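You operate a simulated robot arm through the tools that you are given. There is no shell and no other tool. Be economical: measure what you need, move in short steps, check, and stop when the job is done.

You run a simulated two-armed robot. Do the job below in one go: nothing can be reset, and whatever is moved stays where it is left.

TASK
Move the oil bottle off the drips, wipe them up and turn the brass knob to 6.
Fine: stand the bottle next to the grey pad's place; wipe with that pad and put it back; shut the black lid. Set down upright: oil bottle. What is to be rubbed or washed off counts as gone when no trace of it is left.
Where things are to end (x, y in the base frame): oil bottle within 0.06 m of [0.79, -0.07].

It is judged by the outcome, as a careful person would: the job done as asked, and still so three seconds after it is handed in. It fails if anything else is knocked over, pushed out of place, dropped, spilled or broken. A push-on lid holds only when it is set on centred and level and pressed home; a screw cap is set on level and turned clockwise until tight.

THE ROBOT
Two 7-joint arms with fingered hands on one trunk, on a base that drives. Base frame: it is fixed to the floor where the robot stands at the start and does not move with it; the origin is under the middle of the robot, x ahead of it, y to its left, z up. Lengths are in m, angles in rad, forces in N, time in s.
The left shoulder is at the start at [0.02, 0.187, 1.584], the right one opposite. With the tool pointing down near the work surface each hand reaches from about 0.32 to 0.74 m from the robot's upright axis, wherever it stands, measured 20 degrees to its own side. Places, roughly: black back button [0.7, 3.8, 1.1]; black clamp lever [0.7, 3.6, 1.1]; black knob [0.7, 5.2, 1.3]; black lid [0.7, 0.3, 1.3]; blue reset button [0.7, 3.9, 1.1]; blue water valve handle [0.6, 5.3, 1.2]; brass knob [0.7, 0.1, 1.1]; brush lever [0.7, 4.1, 1.1]; chain stop button [0.7, 3.7, 1.3]; feeler lever [0.7, 4.7, 1.2]; green start button [0.7, 3.7, 1.1]; grey knob [0.7, 4.1, 1.3]; guide slider [0.7, 4.6, 1.3]; machine switch [0.7, 3.9, 1.3]; mangle nip lever [0.7, 5.2, 1.1]; oil drips [0.8, 0.1, 1.3]. Payload 3.6 kg a hand.
Tool frame (each hand has its own): the origin (TCP) lies between the finger pads and is the grasp point; the fingertips stand 0.026 m ahead of it; z points along the fingers, y is the line along which they close. Largest opening 0.088 m; the body of the gripper starts 0.03 m behind the TCP. The gripper is a hand of 3 fingers: y runs from the thumb to the fingers, the wrist lies at [-0.017, -0.098, -0.164] in the tool frame, and closing takes about 1.5 s.
Orientation is that of the tool frame in the base frame, as [roll, pitch, yaw] about the fixed x, y, z axes, in that order (R = Rz(yaw) Ry(pitch) Rx(roll)). With the fingers straight down and the wrist toward the robot, the tool's x, y and z point along [0, 1, 0], [1, 0, 0] and [0, 0, -1] of the base frame.

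THE INTERFACE
- The arms move only by the tool jog_arm. It takes "left_rows", "right_rows" or both (then of equal length, played together; a hand with none holds still); each is a list of rows, each a list of 7 numbers: the turn, a rotation vector about the base's x, y, z in units of 8 degrees (1.0 is 8 degrees), then the shift along the base's x, y, z in units of 30 mm (1.0 is 30 mm), then the gripper command, from -1 (shut) to 1 (fully open), values between in proportion. In form: [[ax, ay, az, x, y, z, grip], ...]. A call has 1 to 12 rows; each row shifts and turns the commanded pose from where the row before left it. A call with a number of a shift or a turn outside -1 to 1 is refused whole. Each row takes 0.2 s and may step no farther than 0.05 m and 0.15 rad from the row before; otherwise, or with a gripper value out of range, the whole call is refused. A pose out of reach is approached as far as the arm can. The call stops where the force on the tool passes 60 N (or 10 N more than at its start, if that is more) or the arm is blocked; 0.2 s more then pass. Each finger travels about 0.153 m/s and halts on what it meets, pressing with about 29 N; the grip force reading is that of the motor and also rises with nothing between the fingers. The clock runs only during rows and for 0.2 s after the last one: add rows that do not move to give the fingers time. The reply holds the time, the measured pose of the TCP, the force on the tool along the base axes, the opening and the grip force, in the units named above and with some noise, with the torque about the TCP (base axes, N m) and any sound that the robot's microphone picked up.
- Cameras (640 x 400 px; columns grow to the right, rows downward): "scene" is now at [0.2176, 0.0342, 1.5053]; the picture's right is [0.37, -0.93, 0.00], its down [-0.36, -0.14, -0.92] and it looks along [0.86, 0.34, -0.38] (base axes); focal length 214 px, centre (320, 200). "left" rides on the left gripper at [-0.056, -0.08, -0.102] in its tool frame; the picture's right is [-0.74, -0.32, 0.60], its down [0.62, -0.67, 0.41] and it looks along [0.27, 0.68, 0.69] (tool axes); focal length 247 px, centre (320, 200). "right" rides on the right gripper at [0.056, -0.08, -0.102] in its tool frame; the picture's right is [-0.73, 0.32, -0.60], its down [-0.62, -0.67, 0.41] and it looks along [-0.27, 0.68, 0.69] (tool axes); focal length 247 px, centre (320, 200). There is no depth. A picture from a camera that has moved, and an enlarged one, comes with that camera's place and axes in the base frame and with its lens.
- snapshot(camera): a new picture of that camera. The clock stands still meanwhile.
- raise_lower(by): slides the trunk up (or, below 0, down) by that many m; the arms and the scene camera ride with it, the base frame stays. It gives what a move gives, with no picture.
- drive_base(legs): drives the robot by 1 to 6 legs, each [ahead, left, turn to the left] in m, m and rad, along the robot's own axes; the way and the turn of a leg run together, so that a leg with both is an arc; at most 1.5 m and 3.142 rad a leg. The arms and the cameras ride along, it lands a little off, and it stops where it bumps. It gives what a move gives.
- hand_shape(shape, hand): the hand has 3 fingers and takes this shape, open, in about a second: jaw (thumb against the fingers, like two jaws); tri (thumb and two fingers); tip (a fingertip pinch); poke (one finger out to press); point (the index stretched); flat (the hand flat); cup (the hand cupped); fist (a fist). The gripper value then closes the fingers along that shape, each until it touches; the sizes above hold for jaw. It gives what a move gives, with no picture.
- aim_head(pan, tilt): turns the head with the scene camera to pan (to the left, within 1.047 rad either way) and tilt (down, from -0.506 to 1.204), counted from straight ahead of the robot. It gives what a move gives.
- zoom(camera, box): a new picture of the part [left, top, right, bottom] of that camera's present view, enlarged. The clock stands still meanwhile.
- hand_in(): hands the job in; it is judged then, once.

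Go step by step. Nothing tells you exact positions but the pictures and the camera data: compare them with the known pose of the tool, close in by small moves and look again before you grip or let go. The budget is 120 turns and 100 pictures, counting those below and the enlarged ones. Unless the task says otherwise, let go and move clear before handing in, and close with one line.

The tools are called as a command line: name --argument value ..., lists and objects as JSON in quotes. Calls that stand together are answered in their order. jog_arm: Moves the arms, as the interface text tells. Its arguments: {"type":"object","properties":{"left_rows":{"type":"array"},"right_rows":{"type":"array"}},"required":[]} The other tools are called the same way: raise_lower (by) slides the trunk up or down; hand_shape (shape, hand) gives the hand a shape; drive_base (legs) drives the base; aim_head (pan, tilt) turns the head that bears the scene camera; snapshot (camera) takes a picture; zoom (camera, box) takes an enlarged picture of a part of a camera's view; hand_in () hands the job in.

At the start:

```text
time_s: 0.0
left_tool_pos: [0.4987, 0.3185, 1.5759]
left_tool_rot: [-3.141, 0.0, 1.572]
left_wrist_force: [-0.3, -0.8, -0.6]
left_wrist_torque: [-0.01, -0.01, 0.0]
left_width: 0.0879
left_finger_force: 0.1
left_shape: jaw
right_tool_pos: [0.3932, -0.1218, 1.0005]
right_tool_rot: [3.141, 0.0, 1.571]
right_wrist_force: [0.2, -0.5, -0.1]
right_wrist_torque: [0.0, 0.02, 0.01]
right_width: 0.0876
right_finger_force: 0.0
right_shape: jaw
trunk travel left (down, up): [-0.725, 0.032]
robot x, y, heading: [-0.0049, -0.001, 0.003]
head pan, tilt: [0.375, 0.394]
```

scene: 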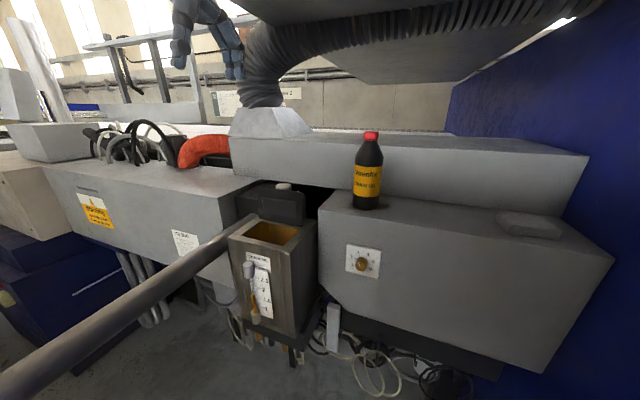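
right: 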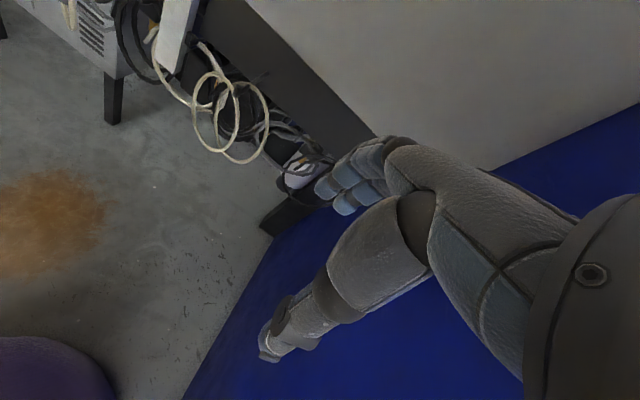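
left: 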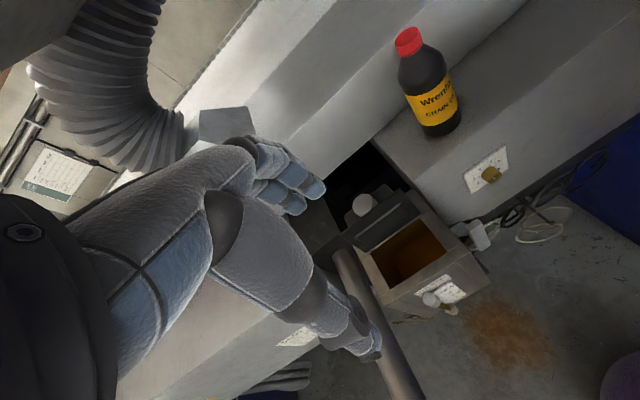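

I see the oil bottle on a grey ledge, a grey pad to its right, the brass knob on the front face and an open box with a black lid. I'll look closer first.

zoom --camera "scene" --box '[300, 120, 460, 220]'

zoom --camera "scene" --box '[320, 230, 400, 280]'

zoom --camera "scene" --box '[200, 160, 360, 260]'

zoom --camera "scene" --box '[450, 180, 610, 280]'

```text
4.00 times, centred on (380, 170) of scene
camera zoom: at [0.2176, 0.0342, 1.5053], right [0.37, -0.93, 0.0], down [-0.36, -0.14, -0.92], along [0.86, 0.34, -0.38], focal length 858 px, centre (80, 320)
```

zoom: 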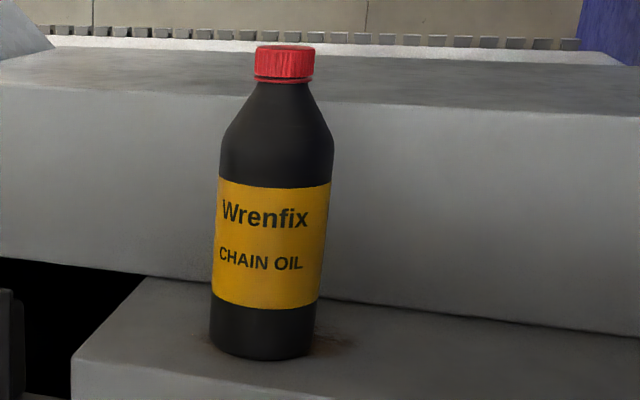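

```text
8.00 times, centred on (360, 255) of scene
camera zoom: at [0.2176, 0.0342, 1.5053], right [0.37, -0.93, 0.0], down [-0.36, -0.14, -0.92], along [0.86, 0.34, -0.38], focal length 1716 px, centre (0, -240)
```

zoom: 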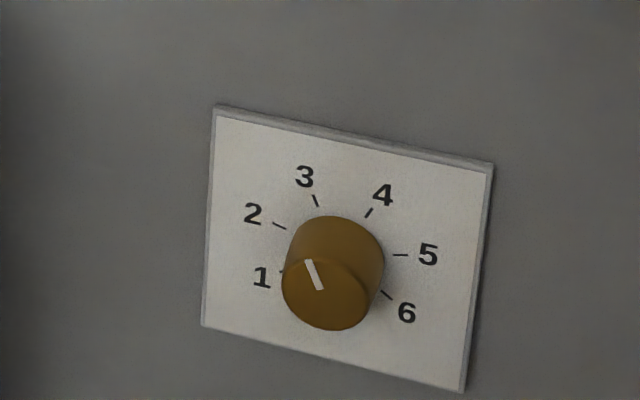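

```text
4.00 times, centred on (280, 210) of scene
camera zoom: at [0.2176, 0.0342, 1.5053], right [0.37, -0.93, 0.0], down [-0.36, -0.14, -0.92], along [0.86, 0.34, -0.38], focal length 858 px, centre (480, 160)
```

zoom: 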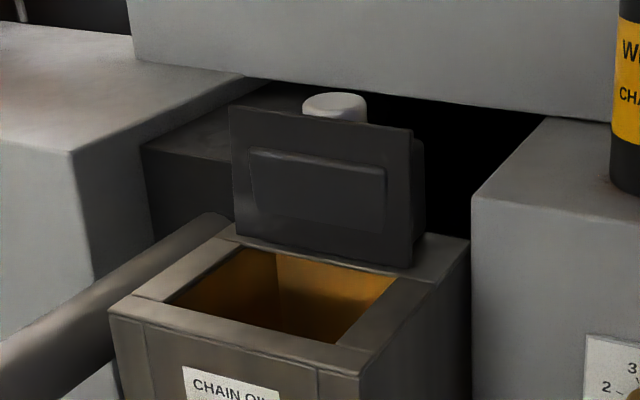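

```text
4.00 times, centred on (530, 230) of scene
camera zoom: at [0.2176, 0.0342, 1.5053], right [0.37, -0.93, 0.0], down [-0.36, -0.14, -0.92], along [0.86, 0.34, -0.38], focal length 858 px, centre (-520, 80)
```

zoom: 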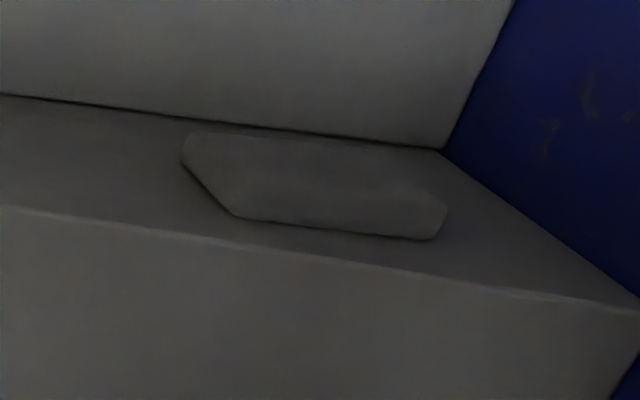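

The ledge top is at about z=1.25, with the bottle near (0.79, 0.125), the pad near (0.79, -0.25), and a hinged lid standing open at the back of the tank. I'll raise the right hand clear and look up at the hood before driving closer.

jog_arm --right_rows '[[0, 0, 0, 0, 0, 1, 1], [0, 0, 0, 0, 0, 1, 1], [0, 0, 0, 0, 0, 1, 1], [0, 0, 0, 0, 0, 1, 1], [0, 0, 0, 0, 0, 1, 1], [0, 0, 0, 0, 0, 1, 1], [0, 0, 0, 0, 0, 1, 1], [0, 0, 0, 0, 0, 1, 1], [0, 0, 0, 0, 0, 1, 1], [0, 0, 0, 0, 0, 1, 1], [0, 0, 0, 0, 0, 1, 1], [0, 0, 0, 0, 0, 1, 1]]'

aim_head --pan 0.0 --tilt -0.3

snapshot --camera "scene"

```text
time_s: 2.8
left_tool_pos: [0.4988, 0.3173, 1.5762]
left_tool_rot: [-3.141, 0.0, 1.57]
left_wrist_force: [0.4, 0.1, 0.3]
left_wrist_torque: [-0.01, 0.01, -0.03]
left_width: 0.0877
left_finger_force: 0.1
left_shape: jaw
right_tool_pos: [0.3935, -0.1569, 1.3452]
right_tool_rot: [-3.139, 0.117, 1.544]
right_wrist_force: [0.0, -0.9, 0.9]
right_wrist_torque: [0.01, 0.0, -0.02]
right_width: 0.0878
right_finger_force: 0.1
right_shape: jaw
trunk travel left (down, up): [-0.725, 0.032]
robot x, y, heading: [0.0006, 0.0025, -0.002]
head pan, tilt: [0.375, 0.394]
stopped in row 12 (right hand): the arm was blocked; the commanded pose is now the measured one
```

```text
time_s: 3.9
left_tool_pos: [0.4991, 0.3193, 1.5755]
left_tool_rot: [-3.141, 0.003, 1.571]
left_wrist_force: [0.4, 0.1, -0.2]
left_wrist_torque: [0.0, 0.01, -0.02]
left_width: 0.0876
left_finger_force: 0.0
left_shape: jaw
right_tool_pos: [0.3941, -0.1562, 1.3452]
right_tool_rot: [-3.139, 0.118, 1.544]
right_wrist_force: [0.3, 0.5, -0.7]
right_wrist_torque: [0.01, 0.03, -0.03]
right_width: 0.0878
right_finger_force: 0.1
right_shape: jaw
trunk travel left (down, up): [-0.725, 0.032]
robot x, y, heading: [0.0007, 0.0015, 0.0]
head pan, tilt: [0.0, -0.3]
```

```text
92 pictures are left
camera scene: at [0.21, 0.0002, 1.5672], right [0.0, -1.0, 0.0], down [0.29, 0.0, -0.96], along [0.96, 0.0, 0.29], focal length 214 px, centre (320, 200)
```

scene: 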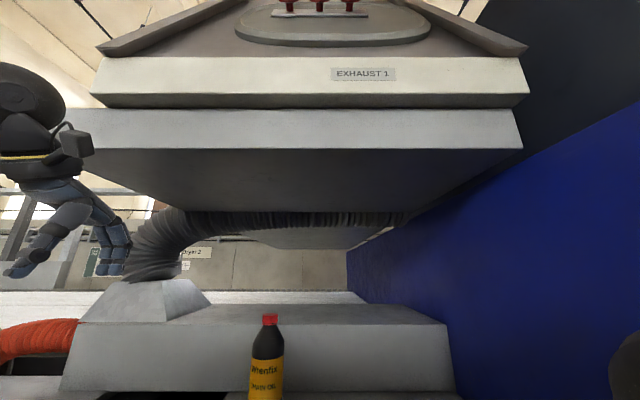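

The hood is well above. I'll pull the left hand back and down a little, then drive ahead about 0.2 m.

jog_arm --left_rows '[[0, 0, 0, -1, 0, 0, 1], [0, 0, 0, -1, 0, -0.5, 1], [0, 0, 0, -1, 0, -0.5, 1], [0, 0, 0, 0, 0, -1, 1]]'

drive_base --legs '[[0.2, 0.03, 0]]'

aim_head --pan 0.0 --tilt 0.6

snapshot --camera "scene"

snapshot --camera "right"

snapshot --camera "left"

```text
time_s: 4.9
left_tool_pos: [0.4094, 0.3179, 1.5151]
left_tool_rot: [3.141, 0.002, 1.569]
left_wrist_force: [-0.2, 0.7, 0.1]
left_wrist_torque: [0.01, 0.0, 0.0]
left_width: 0.0877
left_finger_force: 0.0
left_shape: jaw
right_tool_pos: [0.395, -0.1559, 1.3439]
right_tool_rot: [-3.137, 0.117, 1.544]
right_wrist_force: [-0.3, -0.2, -0.5]
right_wrist_torque: [0.0, 0.01, 0.01]
right_width: 0.0878
right_finger_force: 0.0
right_shape: jaw
trunk travel left (down, up): [-0.725, 0.032]
robot x, y, heading: [0.0006, -0.0024, -0.002]
head pan, tilt: [0.0, -0.3]
```

```text
time_s: 6.5
left_tool_pos: [0.6099, 0.3465, 1.5144]
left_tool_rot: [3.141, 0.001, 1.569]
left_wrist_force: [0.1, 0.4, 0.3]
left_wrist_torque: [0.01, 0.01, 0.01]
left_width: 0.0877
left_finger_force: 0.1
left_shape: jaw
right_tool_pos: [0.5926, -0.1269, 1.3435]
right_tool_rot: [-3.138, 0.117, 1.541]
right_wrist_force: [0.6, 0.1, -0.3]
right_wrist_torque: [-0.02, 0.01, 0.02]
right_width: 0.0878
right_finger_force: 0.0
right_shape: jaw
trunk travel left (down, up): [-0.725, 0.032]
robot x, y, heading: [0.1977, 0.0319, 0.0]
head pan, tilt: [0.0, -0.3]
```

```text
time_s: 7.7
left_tool_pos: [0.6101, 0.3466, 1.5148]
left_tool_rot: [-3.141, 0.001, 1.569]
left_wrist_force: [-0.6, 0.1, -0.1]
left_wrist_torque: [-0.01, 0.01, 0.0]
left_width: 0.0875
left_finger_force: 0.0
left_shape: jaw
right_tool_pos: [0.5935, -0.1278, 1.3436]
right_tool_rot: [-3.136, 0.119, 1.542]
right_wrist_force: [-0.5, 0.4, 0.6]
right_wrist_torque: [0.0, 0.02, 0.0]
right_width: 0.0875
right_finger_force: 0.2
right_shape: jaw
trunk travel left (down, up): [-0.725, 0.032]
robot x, y, heading: [0.2016, 0.0281, 0.001]
head pan, tilt: [0.0, 0.6]
```

```text
91 pictures are left
camera scene: at [0.4191, 0.0301, 1.4865], right [0.0, -1.0, 0.0], down [-0.56, 0.0, -0.83], along [0.83, 0.0, -0.56], focal length 214 px, centre (320, 200)
```

scene: 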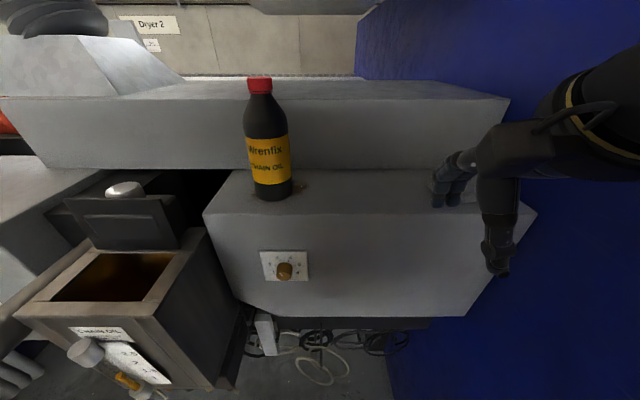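

```text
90 pictures are left
camera right: at [0.5167, -0.057, 1.4394], right [0.3, -0.67, 0.68], down [-0.69, -0.65, -0.33], along [0.66, -0.37, -0.65], focal length 247 px, centre (320, 200)
```

right: 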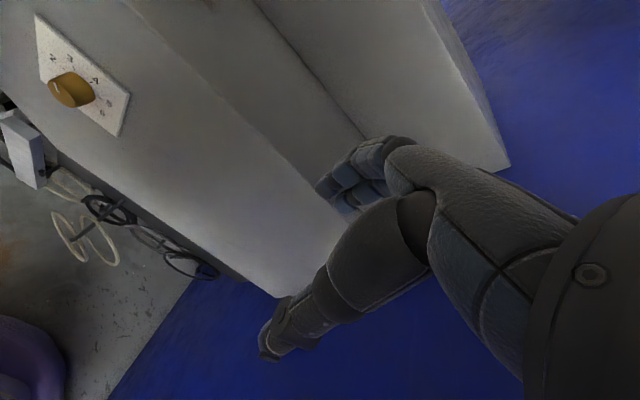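

```text
89 pictures are left
camera left: at [0.5296, 0.2908, 1.616], right [-0.32, -0.73, -0.6], down [-0.66, 0.62, -0.41], along [0.68, 0.27, -0.69], focal length 247 px, centre (320, 200)
```

left: 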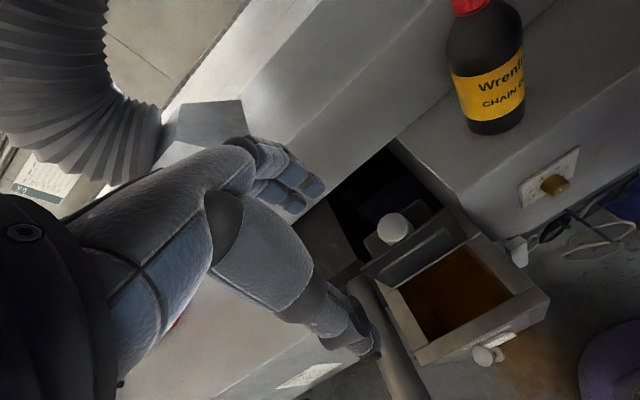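

Now I'll level the right hand and bring it up above bottle height.

jog_arm --right_rows '[[0.4, 0, 0.1, 0.5, 0, 1, 1], [0.45, 0, 0.1, 0.5, 0, 1, 1], [0, 0, 0, 0.5, 0, 1, 1], [0, 0, 0, 0.5, 0, 1, 1], [0, 0, 0, 0.5, 0, 1, 1], [0, 0, 0, 0.5, 0, 1, 1], [0, 0, 0, 0.5, 0.5, 0.3, 1], [0, 0, 0, 0.5, 1, 0, 1]]'

snapshot --camera "right"

snapshot --camera "scene"

```text
time_s: 8.5
left_tool_pos: [0.6085, 0.3461, 1.5155]
left_tool_rot: [3.14, 0.003, 1.569]
left_wrist_force: [-0.3, -0.7, 0.7]
left_wrist_torque: [0.01, -0.03, 0.0]
left_width: 0.0877
left_finger_force: 0.1
left_shape: jaw
right_tool_pos: [0.6432, -0.1824, 1.4139]
right_tool_rot: [3.139, 0.145, 1.492]
right_wrist_force: [0.0, 0.6, -0.6]
right_wrist_torque: [0.01, 0.01, 0.0]
right_width: 0.0879
right_finger_force: 0.0
right_shape: jaw
right hand out of reach, approached as far as the arm can: row 3
trunk travel left (down, up): [-0.725, 0.032]
robot x, y, heading: [0.2, 0.0305, -0.0]
head pan, tilt: [0.0, 0.6]
stopped in row 3 (right hand): the arm was blocked; the commanded pose is now the measured one
```

```text
88 pictures are left
camera right: at [0.5686, -0.1063, 1.5066], right [0.26, -0.66, 0.7], down [-0.72, -0.62, -0.32], along [0.65, -0.42, -0.64], focal length 247 px, centre (320, 200)
```

right: 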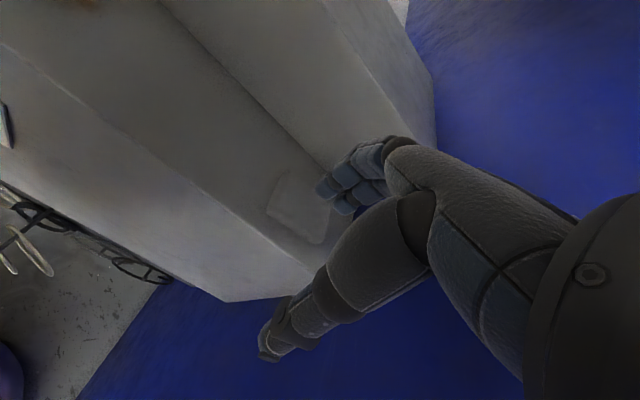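

```text
87 pictures are left
camera scene: at [0.4188, 0.0299, 1.4865], right [0.0, -1.0, 0.0], down [-0.57, 0.0, -0.82], along [0.82, 0.0, -0.57], focal length 214 px, centre (320, 200)
```

scene: 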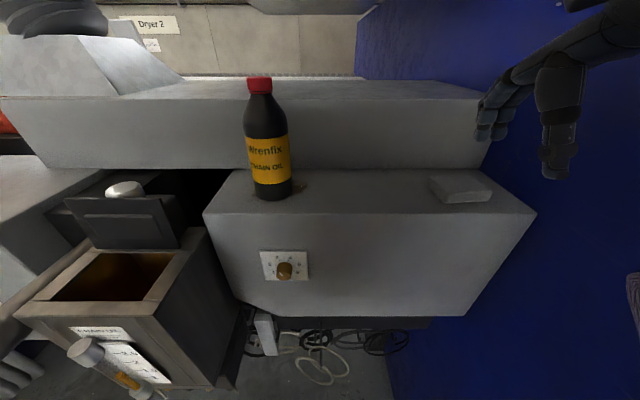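

The right elbow seems to be blocked by the blue wall beside the robot, so I'll use the left hand for the bottle. First I'll lower the right hand out of the way and bring the left one above the bottle.

jog_arm --left_rows '[[0, 0, 0, 0, 0, 1, 1], [0, 0, 0, 0.6, -0.9, 0, 1], [0, 0, 0, 0.6, -0.9, 0, 1], [0, 0, 0, 0.6, -0.9, 0, 1], [0, 0, 0, 0.6, -0.9, 0, 1], [0, 0, 0, 0.6, -0.9, 0, 1], [0, 0, 0, 0.6, -0.9, 0, 1], [0, 0, 0, 0.6, -0.9, 0, 1]]' --right_rows '[[0, 0, 0, -0.8, 0, -1, 1], [0, 0, 0, -0.8, 0, -1, 1], [0.5, 0, 0.3, -0.8, 0, -1, 1], [0.5, 0, 0.3, -0.8, 0.5, -1, 1], [0, 0, 0, 0, 0.5, -1, 1], [0, 0, 0, 0, 0, -1, 1], [0, 0, 0, 0, 0, -1, 1], [0, 0, 0, 0, 0, 0, 1]]'

snapshot --camera "left"

snapshot --camera "scene"

```text
time_s: 9.1
left_tool_pos: [0.6344, 0.3151, 1.5441]
left_tool_rot: [-3.14, 0.001, 1.569]
left_wrist_force: [-0.2, 0.5, 0.5]
left_wrist_torque: [-0.01, -0.01, 0.0]
left_width: 0.0877
left_finger_force: 0.0
left_shape: jaw
right_tool_pos: [0.6334, -0.1986, 1.4308]
right_tool_rot: [2.92, 0.146, 1.444]
right_wrist_force: [0.0, -0.1, 0.8]
right_wrist_torque: [-0.01, 0.0, 0.01]
right_width: 0.0878
right_finger_force: 0.0
right_shape: jaw
trunk travel left (down, up): [-0.725, 0.032]
robot x, y, heading: [0.1982, 0.027, 0.002]
head pan, tilt: [0.0, 0.6]
stopped in row 3 (right hand): the arm was blocked; the commanded pose is now the measured one
```

```text
86 pictures are left
camera left: at [0.5536, 0.2592, 1.6449], right [-0.32, -0.74, -0.6], down [-0.66, 0.62, -0.41], along [0.67, 0.27, -0.69], focal length 247 px, centre (320, 200)
```

left: 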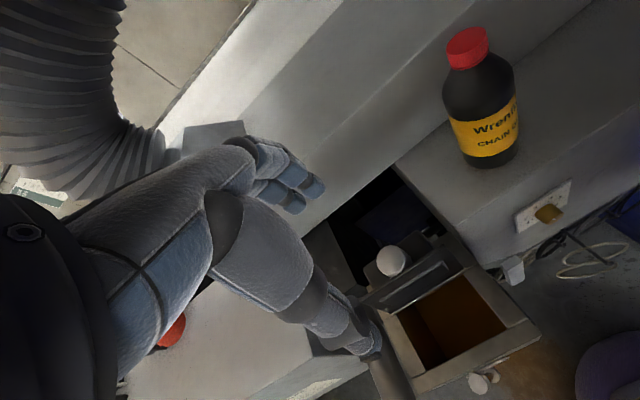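

```text
85 pictures are left
camera scene: at [0.4204, 0.0291, 1.4863], right [0.0, -1.0, 0.0], down [-0.57, 0.0, -0.82], along [0.82, 0.0, -0.57], focal length 214 px, centre (320, 200)
```

scene: 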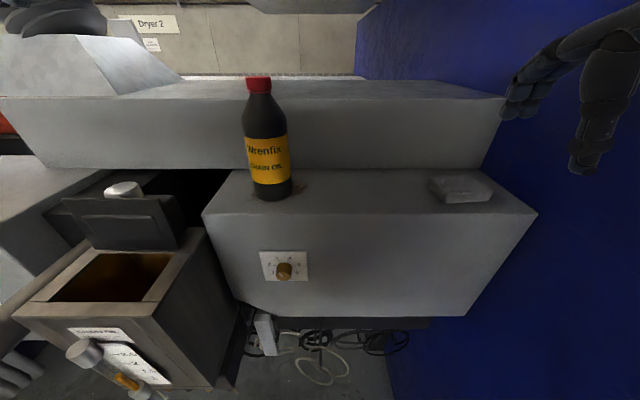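

The right arm isn't following its commands, so I'll look at it to see what is blocking it.

aim_head --pan -1.0 --tilt 0.5

snapshot --camera "scene"

snapshot --camera "right"

```text
time_s: 10.4
left_tool_pos: [0.6317, 0.3148, 1.5453]
left_tool_rot: [3.141, 0.002, 1.57]
left_wrist_force: [0.6, -0.1, 0.4]
left_wrist_torque: [0.03, 0.03, -0.03]
left_width: 0.0875
left_finger_force: 0.1
left_shape: jaw
right_tool_pos: [0.6321, -0.198, 1.4327]
right_tool_rot: [2.92, 0.144, 1.446]
right_wrist_force: [0.2, 0.2, 0.0]
right_wrist_torque: [-0.01, 0.03, 0.0]
right_width: 0.0877
right_finger_force: 0.0
right_shape: jaw
trunk travel left (down, up): [-0.725, 0.032]
robot x, y, heading: [0.2017, 0.0298, -0.001]
head pan, tilt: [-1.0, 0.499]
```

```text
84 pictures are left
camera scene: at [0.3789, -0.0464, 1.4957], right [-0.84, -0.54, 0.0], down [-0.26, 0.4, -0.88], along [0.47, -0.74, -0.48], focal length 214 px, centre (320, 200)
```

scene: 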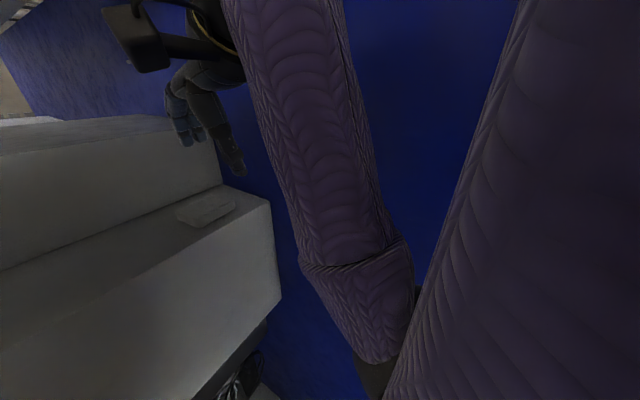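

```text
83 pictures are left
camera right: at [0.5413, -0.1179, 1.505], right [0.1, -0.65, 0.75], down [-0.64, -0.62, -0.45], along [0.76, -0.44, -0.48], focal length 247 px, centre (320, 200)
```

right: 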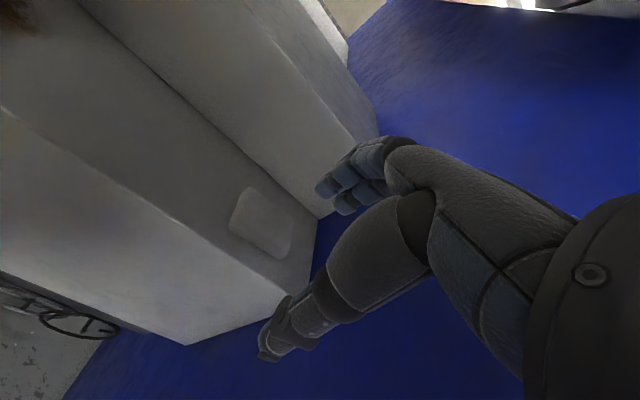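

The forearm is folded steeply upward, so it is probably a wrist limit that is blocking it. I'll move that hand forward and down and level it.

jog_arm --right_rows '[[0, 0, 0, 0.7, 0.2, -0.6, 1], [0.41, 0.48, 0.3, 0.7, 0.2, -0.6, 1], [0.41, 0.48, 0.3, 0.7, 0.2, -0.6, 1], [0.41, 0.48, 0.3, 0.7, 0.2, -0.4, 1], [0, 0, 0, 0, 0, 0, 1]]'

snapshot --camera "scene"

```text
time_s: 11.6
left_tool_pos: [0.6313, 0.3151, 1.5439]
left_tool_rot: [3.141, 0.002, 1.569]
left_wrist_force: [-0.4, -0.2, 0.1]
left_wrist_torque: [0.04, -0.03, 0.0]
left_width: 0.0878
left_finger_force: 0.0
left_shape: jaw
right_tool_pos: [0.716, -0.1685, 1.3662]
right_tool_rot: [3.132, -0.023, 1.588]
right_wrist_force: [-0.3, -0.1, 0.4]
right_wrist_torque: [-0.04, 0.0, 0.02]
right_width: 0.0878
right_finger_force: 0.0
right_shape: jaw
trunk travel left (down, up): [-0.725, 0.032]
robot x, y, heading: [0.1965, 0.0296, 0.004]
head pan, tilt: [-1.0, 0.499]
```

```text
82 pictures are left
camera scene: at [0.3785, -0.0466, 1.4957], right [-0.84, -0.54, 0.0], down [-0.26, 0.4, -0.88], along [0.47, -0.74, -0.48], focal length 214 px, centre (320, 200)
```

scene: 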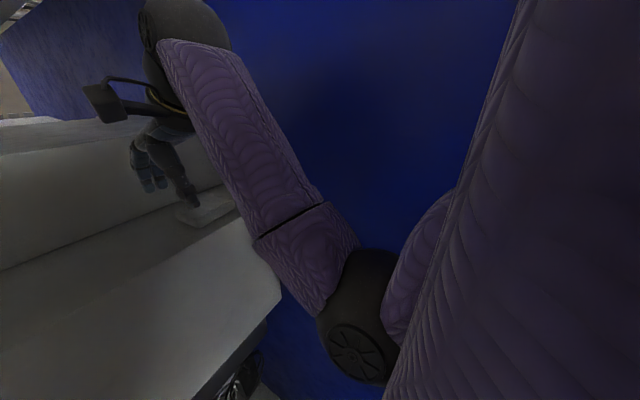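

The right hand is level again. I'll shift it to the right and bring the left hand over towards the bottle.

jog_arm --left_rows '[[0, 0, 0, 0.6, -0.8, 0, 1], [0, 0, 0, 0.6, -0.8, 0, 1], [0, 0, 0, 0.6, -0.8, 0, 1], [0, 0, 0, 0.6, -0.8, 0, 1], [0, 0, 0, 0.6, -0.8, 0, 1], [0, 0, 0, 0, 0, 0, 1]]' --right_rows '[[0, 0, 0, -0.3, -0.5, 0.2, 1], [0, 0, 0, -0.3, -0.5, 0.2, 1], [0, 0, 0, -0.3, -0.5, 0.2, 1], [0, 0, 0, 0, -0.5, 0, 1], [0, 0, 0, 0, -0.5, 0, 1], [0, 0, 0, 0, 0, 0, 1]]'

aim_head --pan 0.1 --tilt 0.45

snapshot --camera "scene"

snapshot --camera "left"

```text
time_s: 13.0
left_tool_pos: [0.7222, 0.198, 1.5439]
left_tool_rot: [3.141, 0.002, 1.569]
left_wrist_force: [-0.8, -0.1, 0.2]
left_wrist_torque: [0.0, -0.01, 0.0]
left_width: 0.0881
left_finger_force: 0.0
left_shape: jaw
right_tool_pos: [0.6892, -0.2457, 1.3835]
right_tool_rot: [3.132, -0.021, 1.588]
right_wrist_force: [0.4, -0.2, 0.3]
right_wrist_torque: [-0.04, 0.01, -0.01]
right_width: 0.0878
right_finger_force: 0.0
right_shape: jaw
trunk travel left (down, up): [-0.725, 0.032]
robot x, y, heading: [0.1972, 0.0311, 0.0]
head pan, tilt: [-1.0, 0.499]
```

```text
time_s: 14.3
left_tool_pos: [0.7222, 0.1971, 1.5438]
left_tool_rot: [3.141, 0.001, 1.569]
left_wrist_force: [0.4, -0.6, -0.5]
left_wrist_torque: [0.0, -0.01, 0.0]
left_width: 0.0878
left_finger_force: 0.0
left_shape: jaw
right_tool_pos: [0.6897, -0.2485, 1.3824]
right_tool_rot: [3.133, -0.021, 1.588]
right_wrist_force: [0.3, -0.4, 0.6]
right_wrist_torque: [-0.01, 0.01, -0.02]
right_width: 0.0877
right_finger_force: 0.0
right_shape: jaw
trunk travel left (down, up): [-0.725, 0.032]
robot x, y, heading: [0.1953, 0.0304, -0.005]
head pan, tilt: [0.099, 0.45]
```

```text
81 pictures are left
camera scene: at [0.4217, 0.0387, 1.5001], right [0.1, -1.0, 0.0], down [-0.43, -0.04, -0.9], along [0.9, 0.09, -0.44], focal length 214 px, centre (320, 200)
```

scene: 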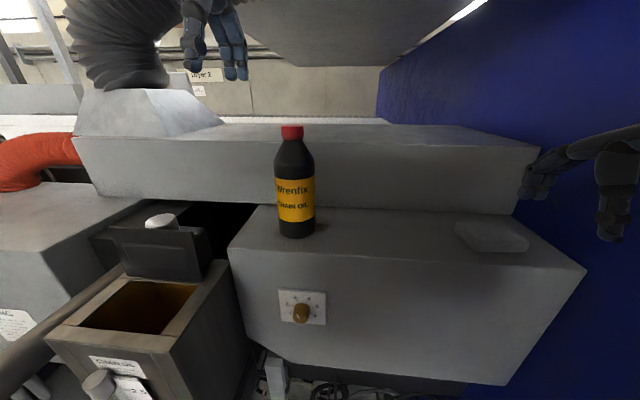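

```text
80 pictures are left
camera left: at [0.6434, 0.1405, 1.6447], right [-0.32, -0.74, -0.6], down [-0.66, 0.62, -0.41], along [0.68, 0.27, -0.69], focal length 247 px, centre (320, 200)
```

left: 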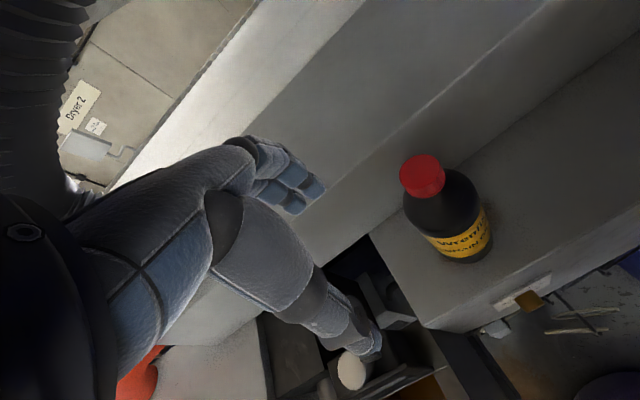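

By triangulation the cap centre is at (0.772, 0.119) with its top at 1.455. I'll move over it at height and check.

jog_arm --left_rows '[[0, 0, 0, 0.55, -0.87, 0, 1], [0, 0, 0, 0.55, -0.87, 0, 1], [0, 0, 0, 0.55, -0.87, 0, 1], [0, 0, 0, 0, 0, -0.7, 1], [0, 0, 0, 0, 0, 0, 1]]'

snapshot --camera "left"

zoom --camera "scene" --box '[210, 50, 370, 150]'

```text
time_s: 15.5
left_tool_pos: [0.7694, 0.1173, 1.523]
left_tool_rot: [3.141, 0.003, 1.568]
left_wrist_force: [0.1, 0.2, 0.2]
left_wrist_torque: [-0.01, 0.01, -0.01]
left_width: 0.0877
left_finger_force: 0.0
left_shape: jaw
right_tool_pos: [0.6904, -0.2476, 1.3827]
right_tool_rot: [3.131, -0.021, 1.587]
right_wrist_force: [-0.5, 1.1, -0.6]
right_wrist_torque: [-0.02, -0.01, 0.0]
right_width: 0.0878
right_finger_force: 0.0
right_shape: jaw
trunk travel left (down, up): [-0.725, 0.032]
robot x, y, heading: [0.1998, 0.0293, 0.001]
head pan, tilt: [0.099, 0.45]
```

```text
79 pictures are left
camera left: at [0.6901, 0.0608, 1.6232], right [-0.32, -0.74, -0.6], down [-0.66, 0.62, -0.41], along [0.68, 0.27, -0.69], focal length 247 px, centre (320, 200)
```

left: 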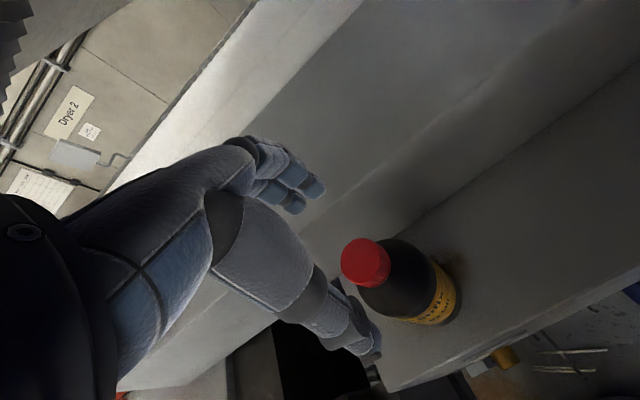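

```text
4.00 times, centred on (290, 100) of scene
camera zoom: at [0.4215, 0.0389, 1.5001], right [0.1, -1.0, 0.0], down [-0.43, -0.04, -0.9], along [0.9, 0.09, -0.44], focal length 858 px, centre (440, 600)
```

zoom: 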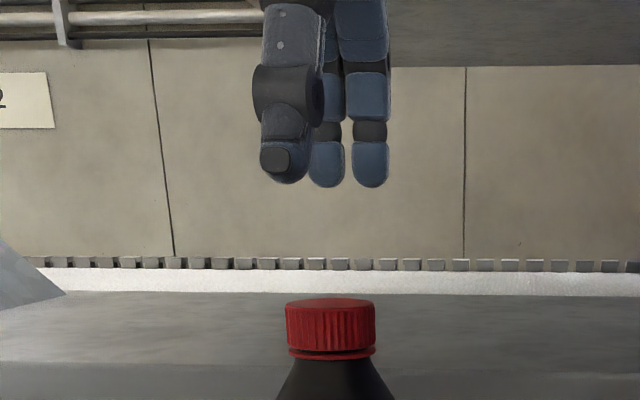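

The hand is aligned with the cap. I'll descend and close on it.

jog_arm --left_rows '[[0, 0, 0, 0.2, 0, -0.6, 1], [0, 0, 0, 0, 0, -0.7, 1], [0, 0, 0, 0, 0, -0.7, 1], [0, 0, 0, 0, 0, -0.6, 1], [0, 0, 0, 0, 0, 0, 1]]'

snapshot --camera "left"

zoom --camera "scene" --box '[210, 80, 370, 180]'

```text
time_s: 16.7
left_tool_pos: [0.7772, 0.1183, 1.4464]
left_tool_rot: [-3.14, 0.001, 1.57]
left_wrist_force: [0.0, 0.2, -0.3]
left_wrist_torque: [0.02, 0.01, -0.01]
left_width: 0.0879
left_finger_force: 0.0
left_shape: jaw
right_tool_pos: [0.6892, -0.2471, 1.3833]
right_tool_rot: [3.13, -0.021, 1.587]
right_wrist_force: [0.0, 0.6, 0.5]
right_wrist_torque: [-0.03, 0.0, 0.03]
right_width: 0.0878
right_finger_force: 0.1
right_shape: jaw
trunk travel left (down, up): [-0.725, 0.032]
robot x, y, heading: [0.2003, 0.0316, -0.003]
head pan, tilt: [0.099, 0.45]
```

```text
77 pictures are left
camera left: at [0.6974, 0.062, 1.5468], right [-0.32, -0.73, -0.6], down [-0.66, 0.62, -0.41], along [0.68, 0.27, -0.69], focal length 247 px, centre (320, 200)
```

left: 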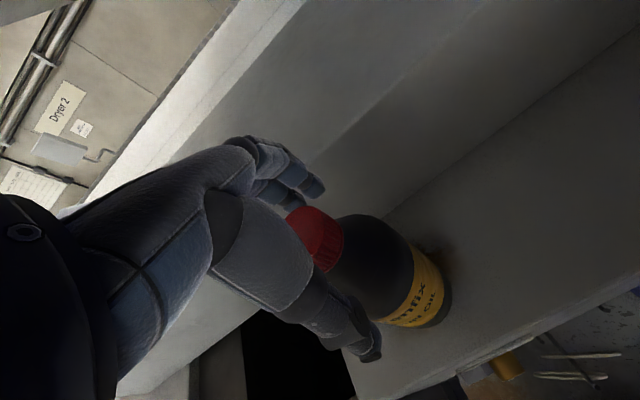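

```text
4.00 times, centred on (290, 130) of scene
camera zoom: at [0.4215, 0.0388, 1.5001], right [0.1, -1.0, 0.0], down [-0.43, -0.04, -0.9], along [0.9, 0.09, -0.44], focal length 858 px, centre (440, 480)
```

zoom: 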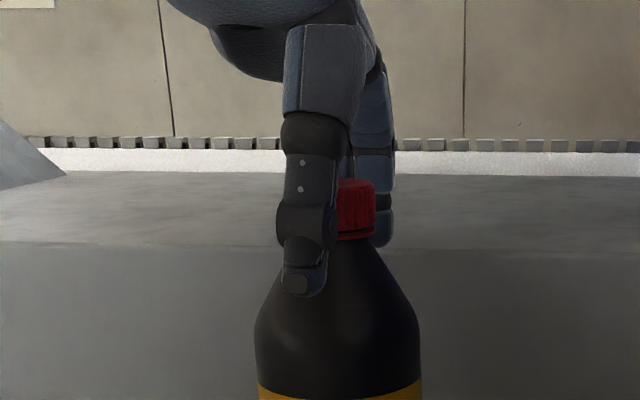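

The thumb and fingers are on either side of the cap. I'll close and lift slightly.

jog_arm --left_rows '[[0, 0, 0, 0, 0, 0, 0], [0, 0, 0, 0, 0, 0, -1], [0, 0, 0, 0, 0, 0, -1], [0, 0, 0, 0, 0, 0, -1], [0, 0, 0, 0, 0, 0, -1], [0, 0, 0, 0, 0, 0, -1], [0, 0, 0, 0, 0, 0, -1], [0, 0, 0, 0, 0, 0, -1]]'

zoom --camera "scene" --box '[210, 100, 370, 250]'

```text
time_s: 18.5
left_tool_pos: [0.7761, 0.1174, 1.4462]
left_tool_rot: [3.14, -0.001, 1.569]
left_wrist_force: [0.5, -0.1, 6.6]
left_wrist_torque: [0.03, -0.01, 0.03]
left_width: 0.0293
left_finger_force: 29.1
left_shape: jaw
right_tool_pos: [0.6877, -0.2481, 1.3836]
right_tool_rot: [3.13, -0.023, 1.586]
right_wrist_force: [1.1, -0.4, 0.1]
right_wrist_torque: [0.01, -0.02, 0.0]
right_width: 0.0879
right_finger_force: 0.1
right_shape: jaw
trunk travel left (down, up): [-0.725, 0.032]
robot x, y, heading: [0.1975, 0.0331, -0.003]
head pan, tilt: [0.099, 0.45]
```

```text
2.67 times, centred on (290, 175) of scene
camera zoom: at [0.4209, 0.0388, 1.5003], right [0.1, -1.0, 0.0], down [-0.43, -0.04, -0.9], along [0.9, 0.09, -0.43], focal length 572 px, centre (400, 267)
```

zoom: 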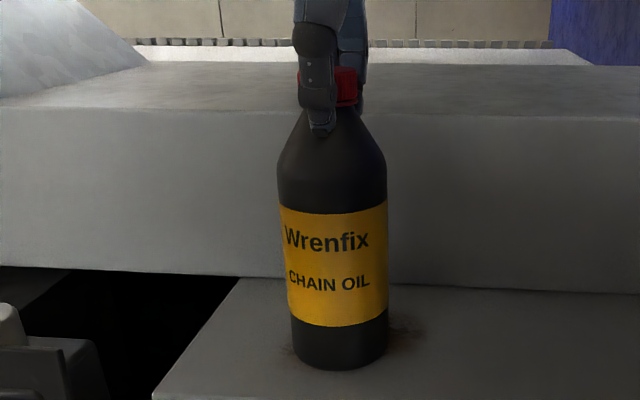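

It is gripped, with 6.6 N on the wrist from pressing on the shoulder. I'll lift gently.

jog_arm --left_rows '[[0, 0, 0, 0, 0, 0.3, -1], [0, 0, 0, 0, 0, 0.3, -1], [0, 0, 0, 0, 0, 0.4, -1], [0, 0, 0, 0, 0, 0.5, -1], [0, 0, 0, 0, 0, 0, -1]]'

snapshot --camera "scene"

```text
time_s: 19.7
left_tool_pos: [0.7774, 0.1156, 1.4913]
left_tool_rot: [-3.139, 0.003, 1.568]
left_wrist_force: [0.0, 1.0, -5.4]
left_wrist_torque: [-0.02, 0.0, 0.02]
left_width: 0.0263
left_finger_force: 29.2
left_shape: jaw
right_tool_pos: [0.6915, -0.2484, 1.3826]
right_tool_rot: [3.13, -0.021, 1.586]
right_wrist_force: [-0.3, 0.0, 0.0]
right_wrist_torque: [-0.01, 0.04, -0.01]
right_width: 0.0879
right_finger_force: 0.0
right_shape: jaw
trunk travel left (down, up): [-0.725, 0.032]
robot x, y, heading: [0.1994, 0.0304, 0.0]
head pan, tilt: [0.099, 0.45]
```

```text
74 pictures are left
camera scene: at [0.422, 0.0391, 1.5], right [0.1, -1.0, 0.0], down [-0.43, -0.04, -0.9], along [0.9, 0.09, -0.44], focal length 214 px, centre (320, 200)
```

scene: 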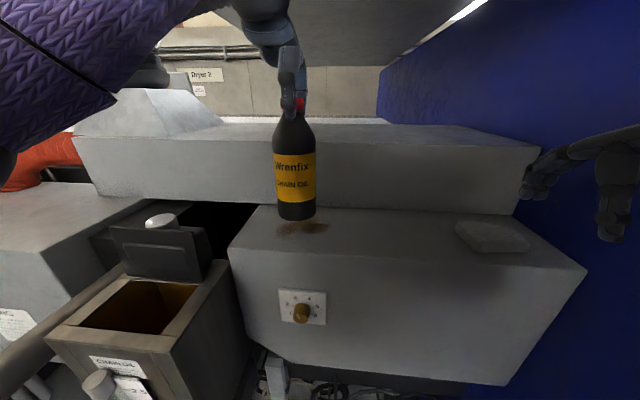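

The bottle is lifted and the drips show beneath it. I'll carry it to y=-0.07.

jog_arm --left_rows '[[0, 0, 0, 0.1, -0.8, 0, -1], [0, 0, 0, 0.1, -0.8, 0, -1], [0, 0, 0, 0.1, -0.8, 0, -1], [0, 0, 0, 0.1, -0.8, 0, -1], [0, 0, 0, 0, -0.8, 0, -1], [0, 0, 0, 0, -0.8, 0, -1], [0, 0, 0, 0, -0.8, 0, -1], [0, 0, 0, 0, -0.5, 0, -1], [0, 0, 0, 0, 0, 0, -1]]'

snapshot --camera "scene"

```text
time_s: 21.7
left_tool_pos: [0.7893, -0.067, 1.4899]
left_tool_rot: [3.141, 0.001, 1.569]
left_wrist_force: [-0.5, -0.2, -5.1]
left_wrist_torque: [0.03, 0.0, -0.02]
left_width: 0.026
left_finger_force: 28.6
left_shape: jaw
right_tool_pos: [0.6918, -0.2469, 1.3837]
right_tool_rot: [3.13, -0.021, 1.588]
right_wrist_force: [0.2, -0.1, -0.5]
right_wrist_torque: [-0.03, 0.04, -0.02]
right_width: 0.0877
right_finger_force: 0.0
right_shape: jaw
trunk travel left (down, up): [-0.725, 0.032]
robot x, y, heading: [0.1984, 0.0294, -0.002]
head pan, tilt: [0.099, 0.45]
```

```text
73 pictures are left
camera scene: at [0.4222, 0.039, 1.5], right [0.1, -1.0, 0.0], down [-0.43, -0.04, -0.9], along [0.9, 0.09, -0.44], focal length 214 px, centre (320, 200)
```

scene: 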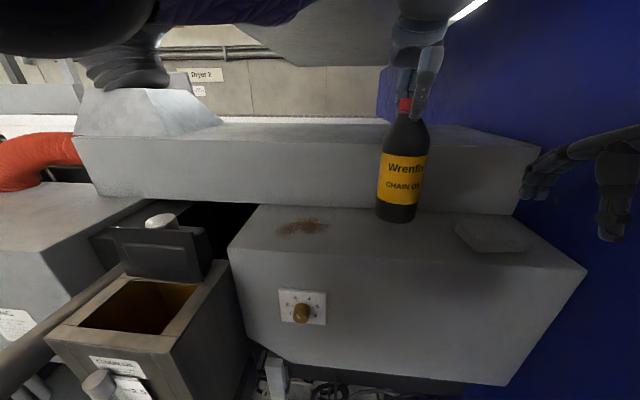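

The bottle is at (0.79, -0.067). I'll lower it until it touches.

jog_arm --left_rows '[[0, 0, 0, 0, 0, -0.5, -1], [0, 0, 0, 0, 0, -0.4, -1], [0, 0, 0, 0, 0, -0.25, -1], [0, 0, 0, 0, 0, -0.15, -1], [0, 0, 0, 0, 0, -0.1, -1], [0, 0, 0, 0, 0, 0, -1]]'

zoom --camera "scene" --box '[320, 80, 480, 240]'

```text
time_s: 23.1
left_tool_pos: [0.7871, -0.0655, 1.4525]
left_tool_rot: [3.135, 0.005, 1.568]
left_wrist_force: [-2.8, 0.0, 13.0]
left_wrist_torque: [0.02, -0.06, 0.01]
left_width: 0.0261
left_finger_force: 29.1
left_shape: jaw
right_tool_pos: [0.6874, -0.2483, 1.3842]
right_tool_rot: [3.13, -0.021, 1.587]
right_wrist_force: [0.0, 0.1, 0.5]
right_wrist_torque: [-0.03, 0.03, -0.02]
right_width: 0.0879
right_finger_force: 0.1
right_shape: jaw
trunk travel left (down, up): [-0.725, 0.032]
robot x, y, heading: [0.198, 0.0309, 0.005]
head pan, tilt: [0.099, 0.45]
```

```text
2.50 times, centred on (400, 160) of scene
camera zoom: at [0.4199, 0.039, 1.5005], right [0.1, -1.0, 0.0], down [-0.43, -0.04, -0.9], along [0.9, 0.09, -0.43], focal length 536 px, centre (120, 300)
```

zoom: 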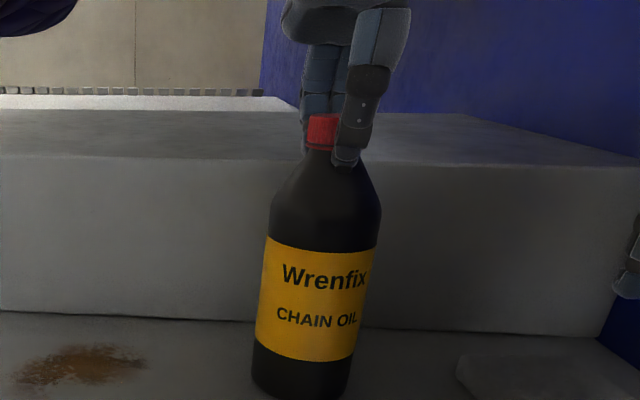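

It is on the ledge with 13 N of contact. I'll relieve that, open, and rise clear.

jog_arm --left_rows '[[0, 0, 0, 0, 0, 0.12, -1], [0, 0, 0, 0, 0, 0, -0.3], [0, 0, 0, 0, 0, 0, 0.2], [0, 0, 0, 0, 0, 0, 0.6], [0, 0, 0, 0, 0, 0, 1], [0, 0, 0, 0, 0, 0, 1], [0, 0, 0, 0, 0, 0.5, 1], [0, 0, 0, 0, 0, 0.8, 1], [0, 0, 0, 0, 0, 1, 1], [0, 0, 0, 0, 0, 0.5, 1], [0, 0, 0, 0, 0, 0, 1]]'

snapshot --camera "scene"

```text
time_s: 25.5
left_tool_pos: [0.7908, -0.0668, 1.5361]
left_tool_rot: [-3.141, 0.0, 1.569]
left_wrist_force: [-0.6, -0.2, 0.2]
left_wrist_torque: [0.02, 0.02, -0.01]
left_width: 0.0878
left_finger_force: 0.1
left_shape: jaw
right_tool_pos: [0.6893, -0.2475, 1.3841]
right_tool_rot: [3.131, -0.02, 1.585]
right_wrist_force: [-0.3, -0.4, 0.4]
right_wrist_torque: [0.05, 0.0, -0.01]
right_width: 0.0876
right_finger_force: 0.0
right_shape: jaw
trunk travel left (down, up): [-0.725, 0.032]
robot x, y, heading: [0.1983, 0.0298, -0.006]
head pan, tilt: [0.099, 0.45]
```

```text
71 pictures are left
camera scene: at [0.4218, 0.0389, 1.5001], right [0.1, -1.0, 0.0], down [-0.43, -0.04, -0.9], along [0.9, 0.09, -0.44], focal length 214 px, centre (320, 200)
```

scene: 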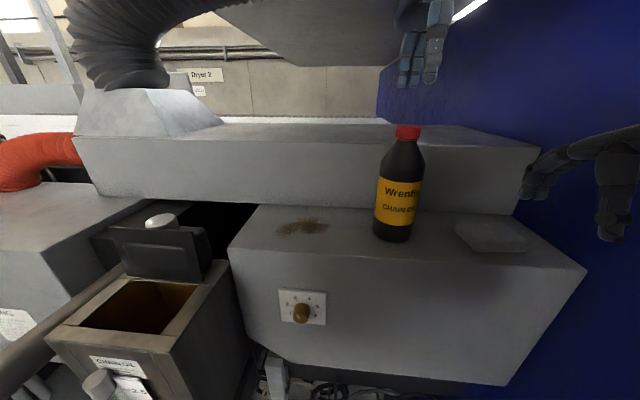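

The bottle stands upright at about (0.79, -0.07). Next is the pad with the right hand, so I'll retract the left hand towards the lid and look with the right camera.

jog_arm --left_rows '[[0, 0, 0, -0.3, 1, 0, 1], [0, 0, 0, -0.3, 1, 0, 1], [0, 0, 0, -0.3, 1, 0, 1], [0, 0, 0, -0.3, 1, 0, 1], [0, 0, 0, -0.3, 1, 0, 1], [0, 0, 0, -0.3, 1, 0, 1], [0, 0, 0, -0.5, 1, 0, 1], [0, 0, 0, -0.5, 1, 0, 1], [0, 0, 0, -0.5, 1, 0, 1], [0, 0, 0, -0.5, 1, 0, 1], [0, 0, 0, -0.5, 1, 0, 1], [0, 0, 0, -0.5, 1, 0, 1]]'

snapshot --camera "right"

zoom --camera "scene" --box '[430, 190, 590, 290]'

zoom --camera "scene" --box '[240, 190, 400, 290]'

```text
time_s: 28.1
left_tool_pos: [0.6432, 0.2954, 1.5349]
left_tool_rot: [3.141, 0.005, 1.568]
left_wrist_force: [-0.3, 1.1, -0.3]
left_wrist_torque: [-0.02, -0.02, 0.03]
left_width: 0.0875
left_finger_force: 0.1
left_shape: jaw
right_tool_pos: [0.6881, -0.2463, 1.3832]
right_tool_rot: [3.132, -0.021, 1.587]
right_wrist_force: [-0.1, 0.5, -0.9]
right_wrist_torque: [-0.04, -0.03, -0.01]
right_width: 0.0877
right_finger_force: 0.0
right_shape: jaw
trunk travel left (down, up): [-0.725, 0.032]
robot x, y, heading: [0.1973, 0.0327, -0.004]
head pan, tilt: [0.099, 0.45]
```

```text
70 pictures are left
camera right: at [0.6072, -0.1938, 1.4864], right [0.32, -0.74, 0.59], down [-0.65, -0.63, -0.43], along [0.69, -0.24, -0.69], focal length 247 px, centre (320, 200)
```

right: 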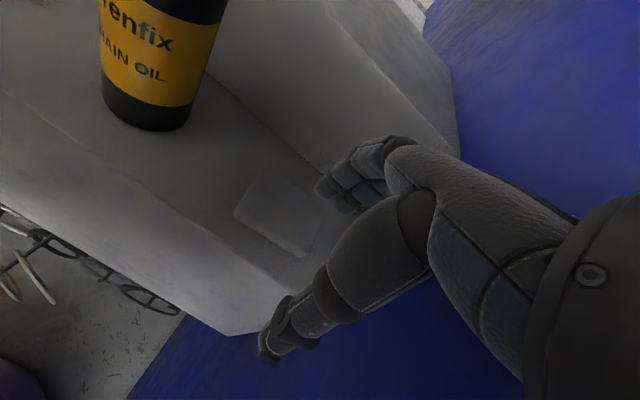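

```text
4.00 times, centred on (510, 240) of scene
camera zoom: at [0.4208, 0.0403, 1.5002], right [0.1, -1.0, 0.0], down [-0.43, -0.04, -0.9], along [0.9, 0.09, -0.43], focal length 858 px, centre (-440, 40)
```

zoom: 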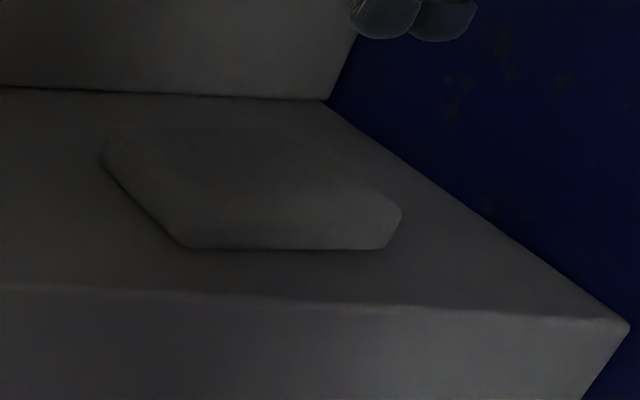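

```text
4.00 times, centred on (320, 240) of scene
camera zoom: at [0.4208, 0.0403, 1.5002], right [0.1, -1.0, 0.0], down [-0.43, -0.04, -0.9], along [0.9, 0.09, -0.43], focal length 858 px, centre (320, 40)
```

zoom: 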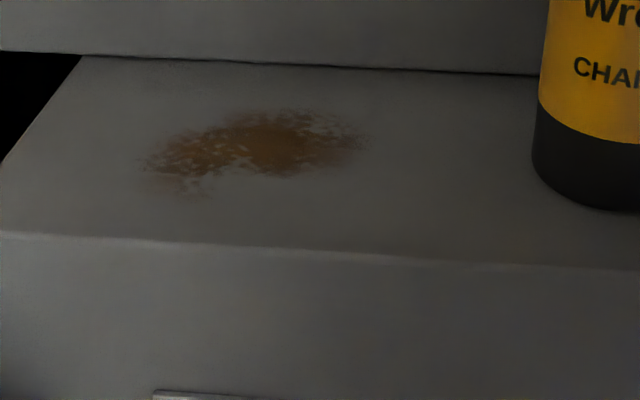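

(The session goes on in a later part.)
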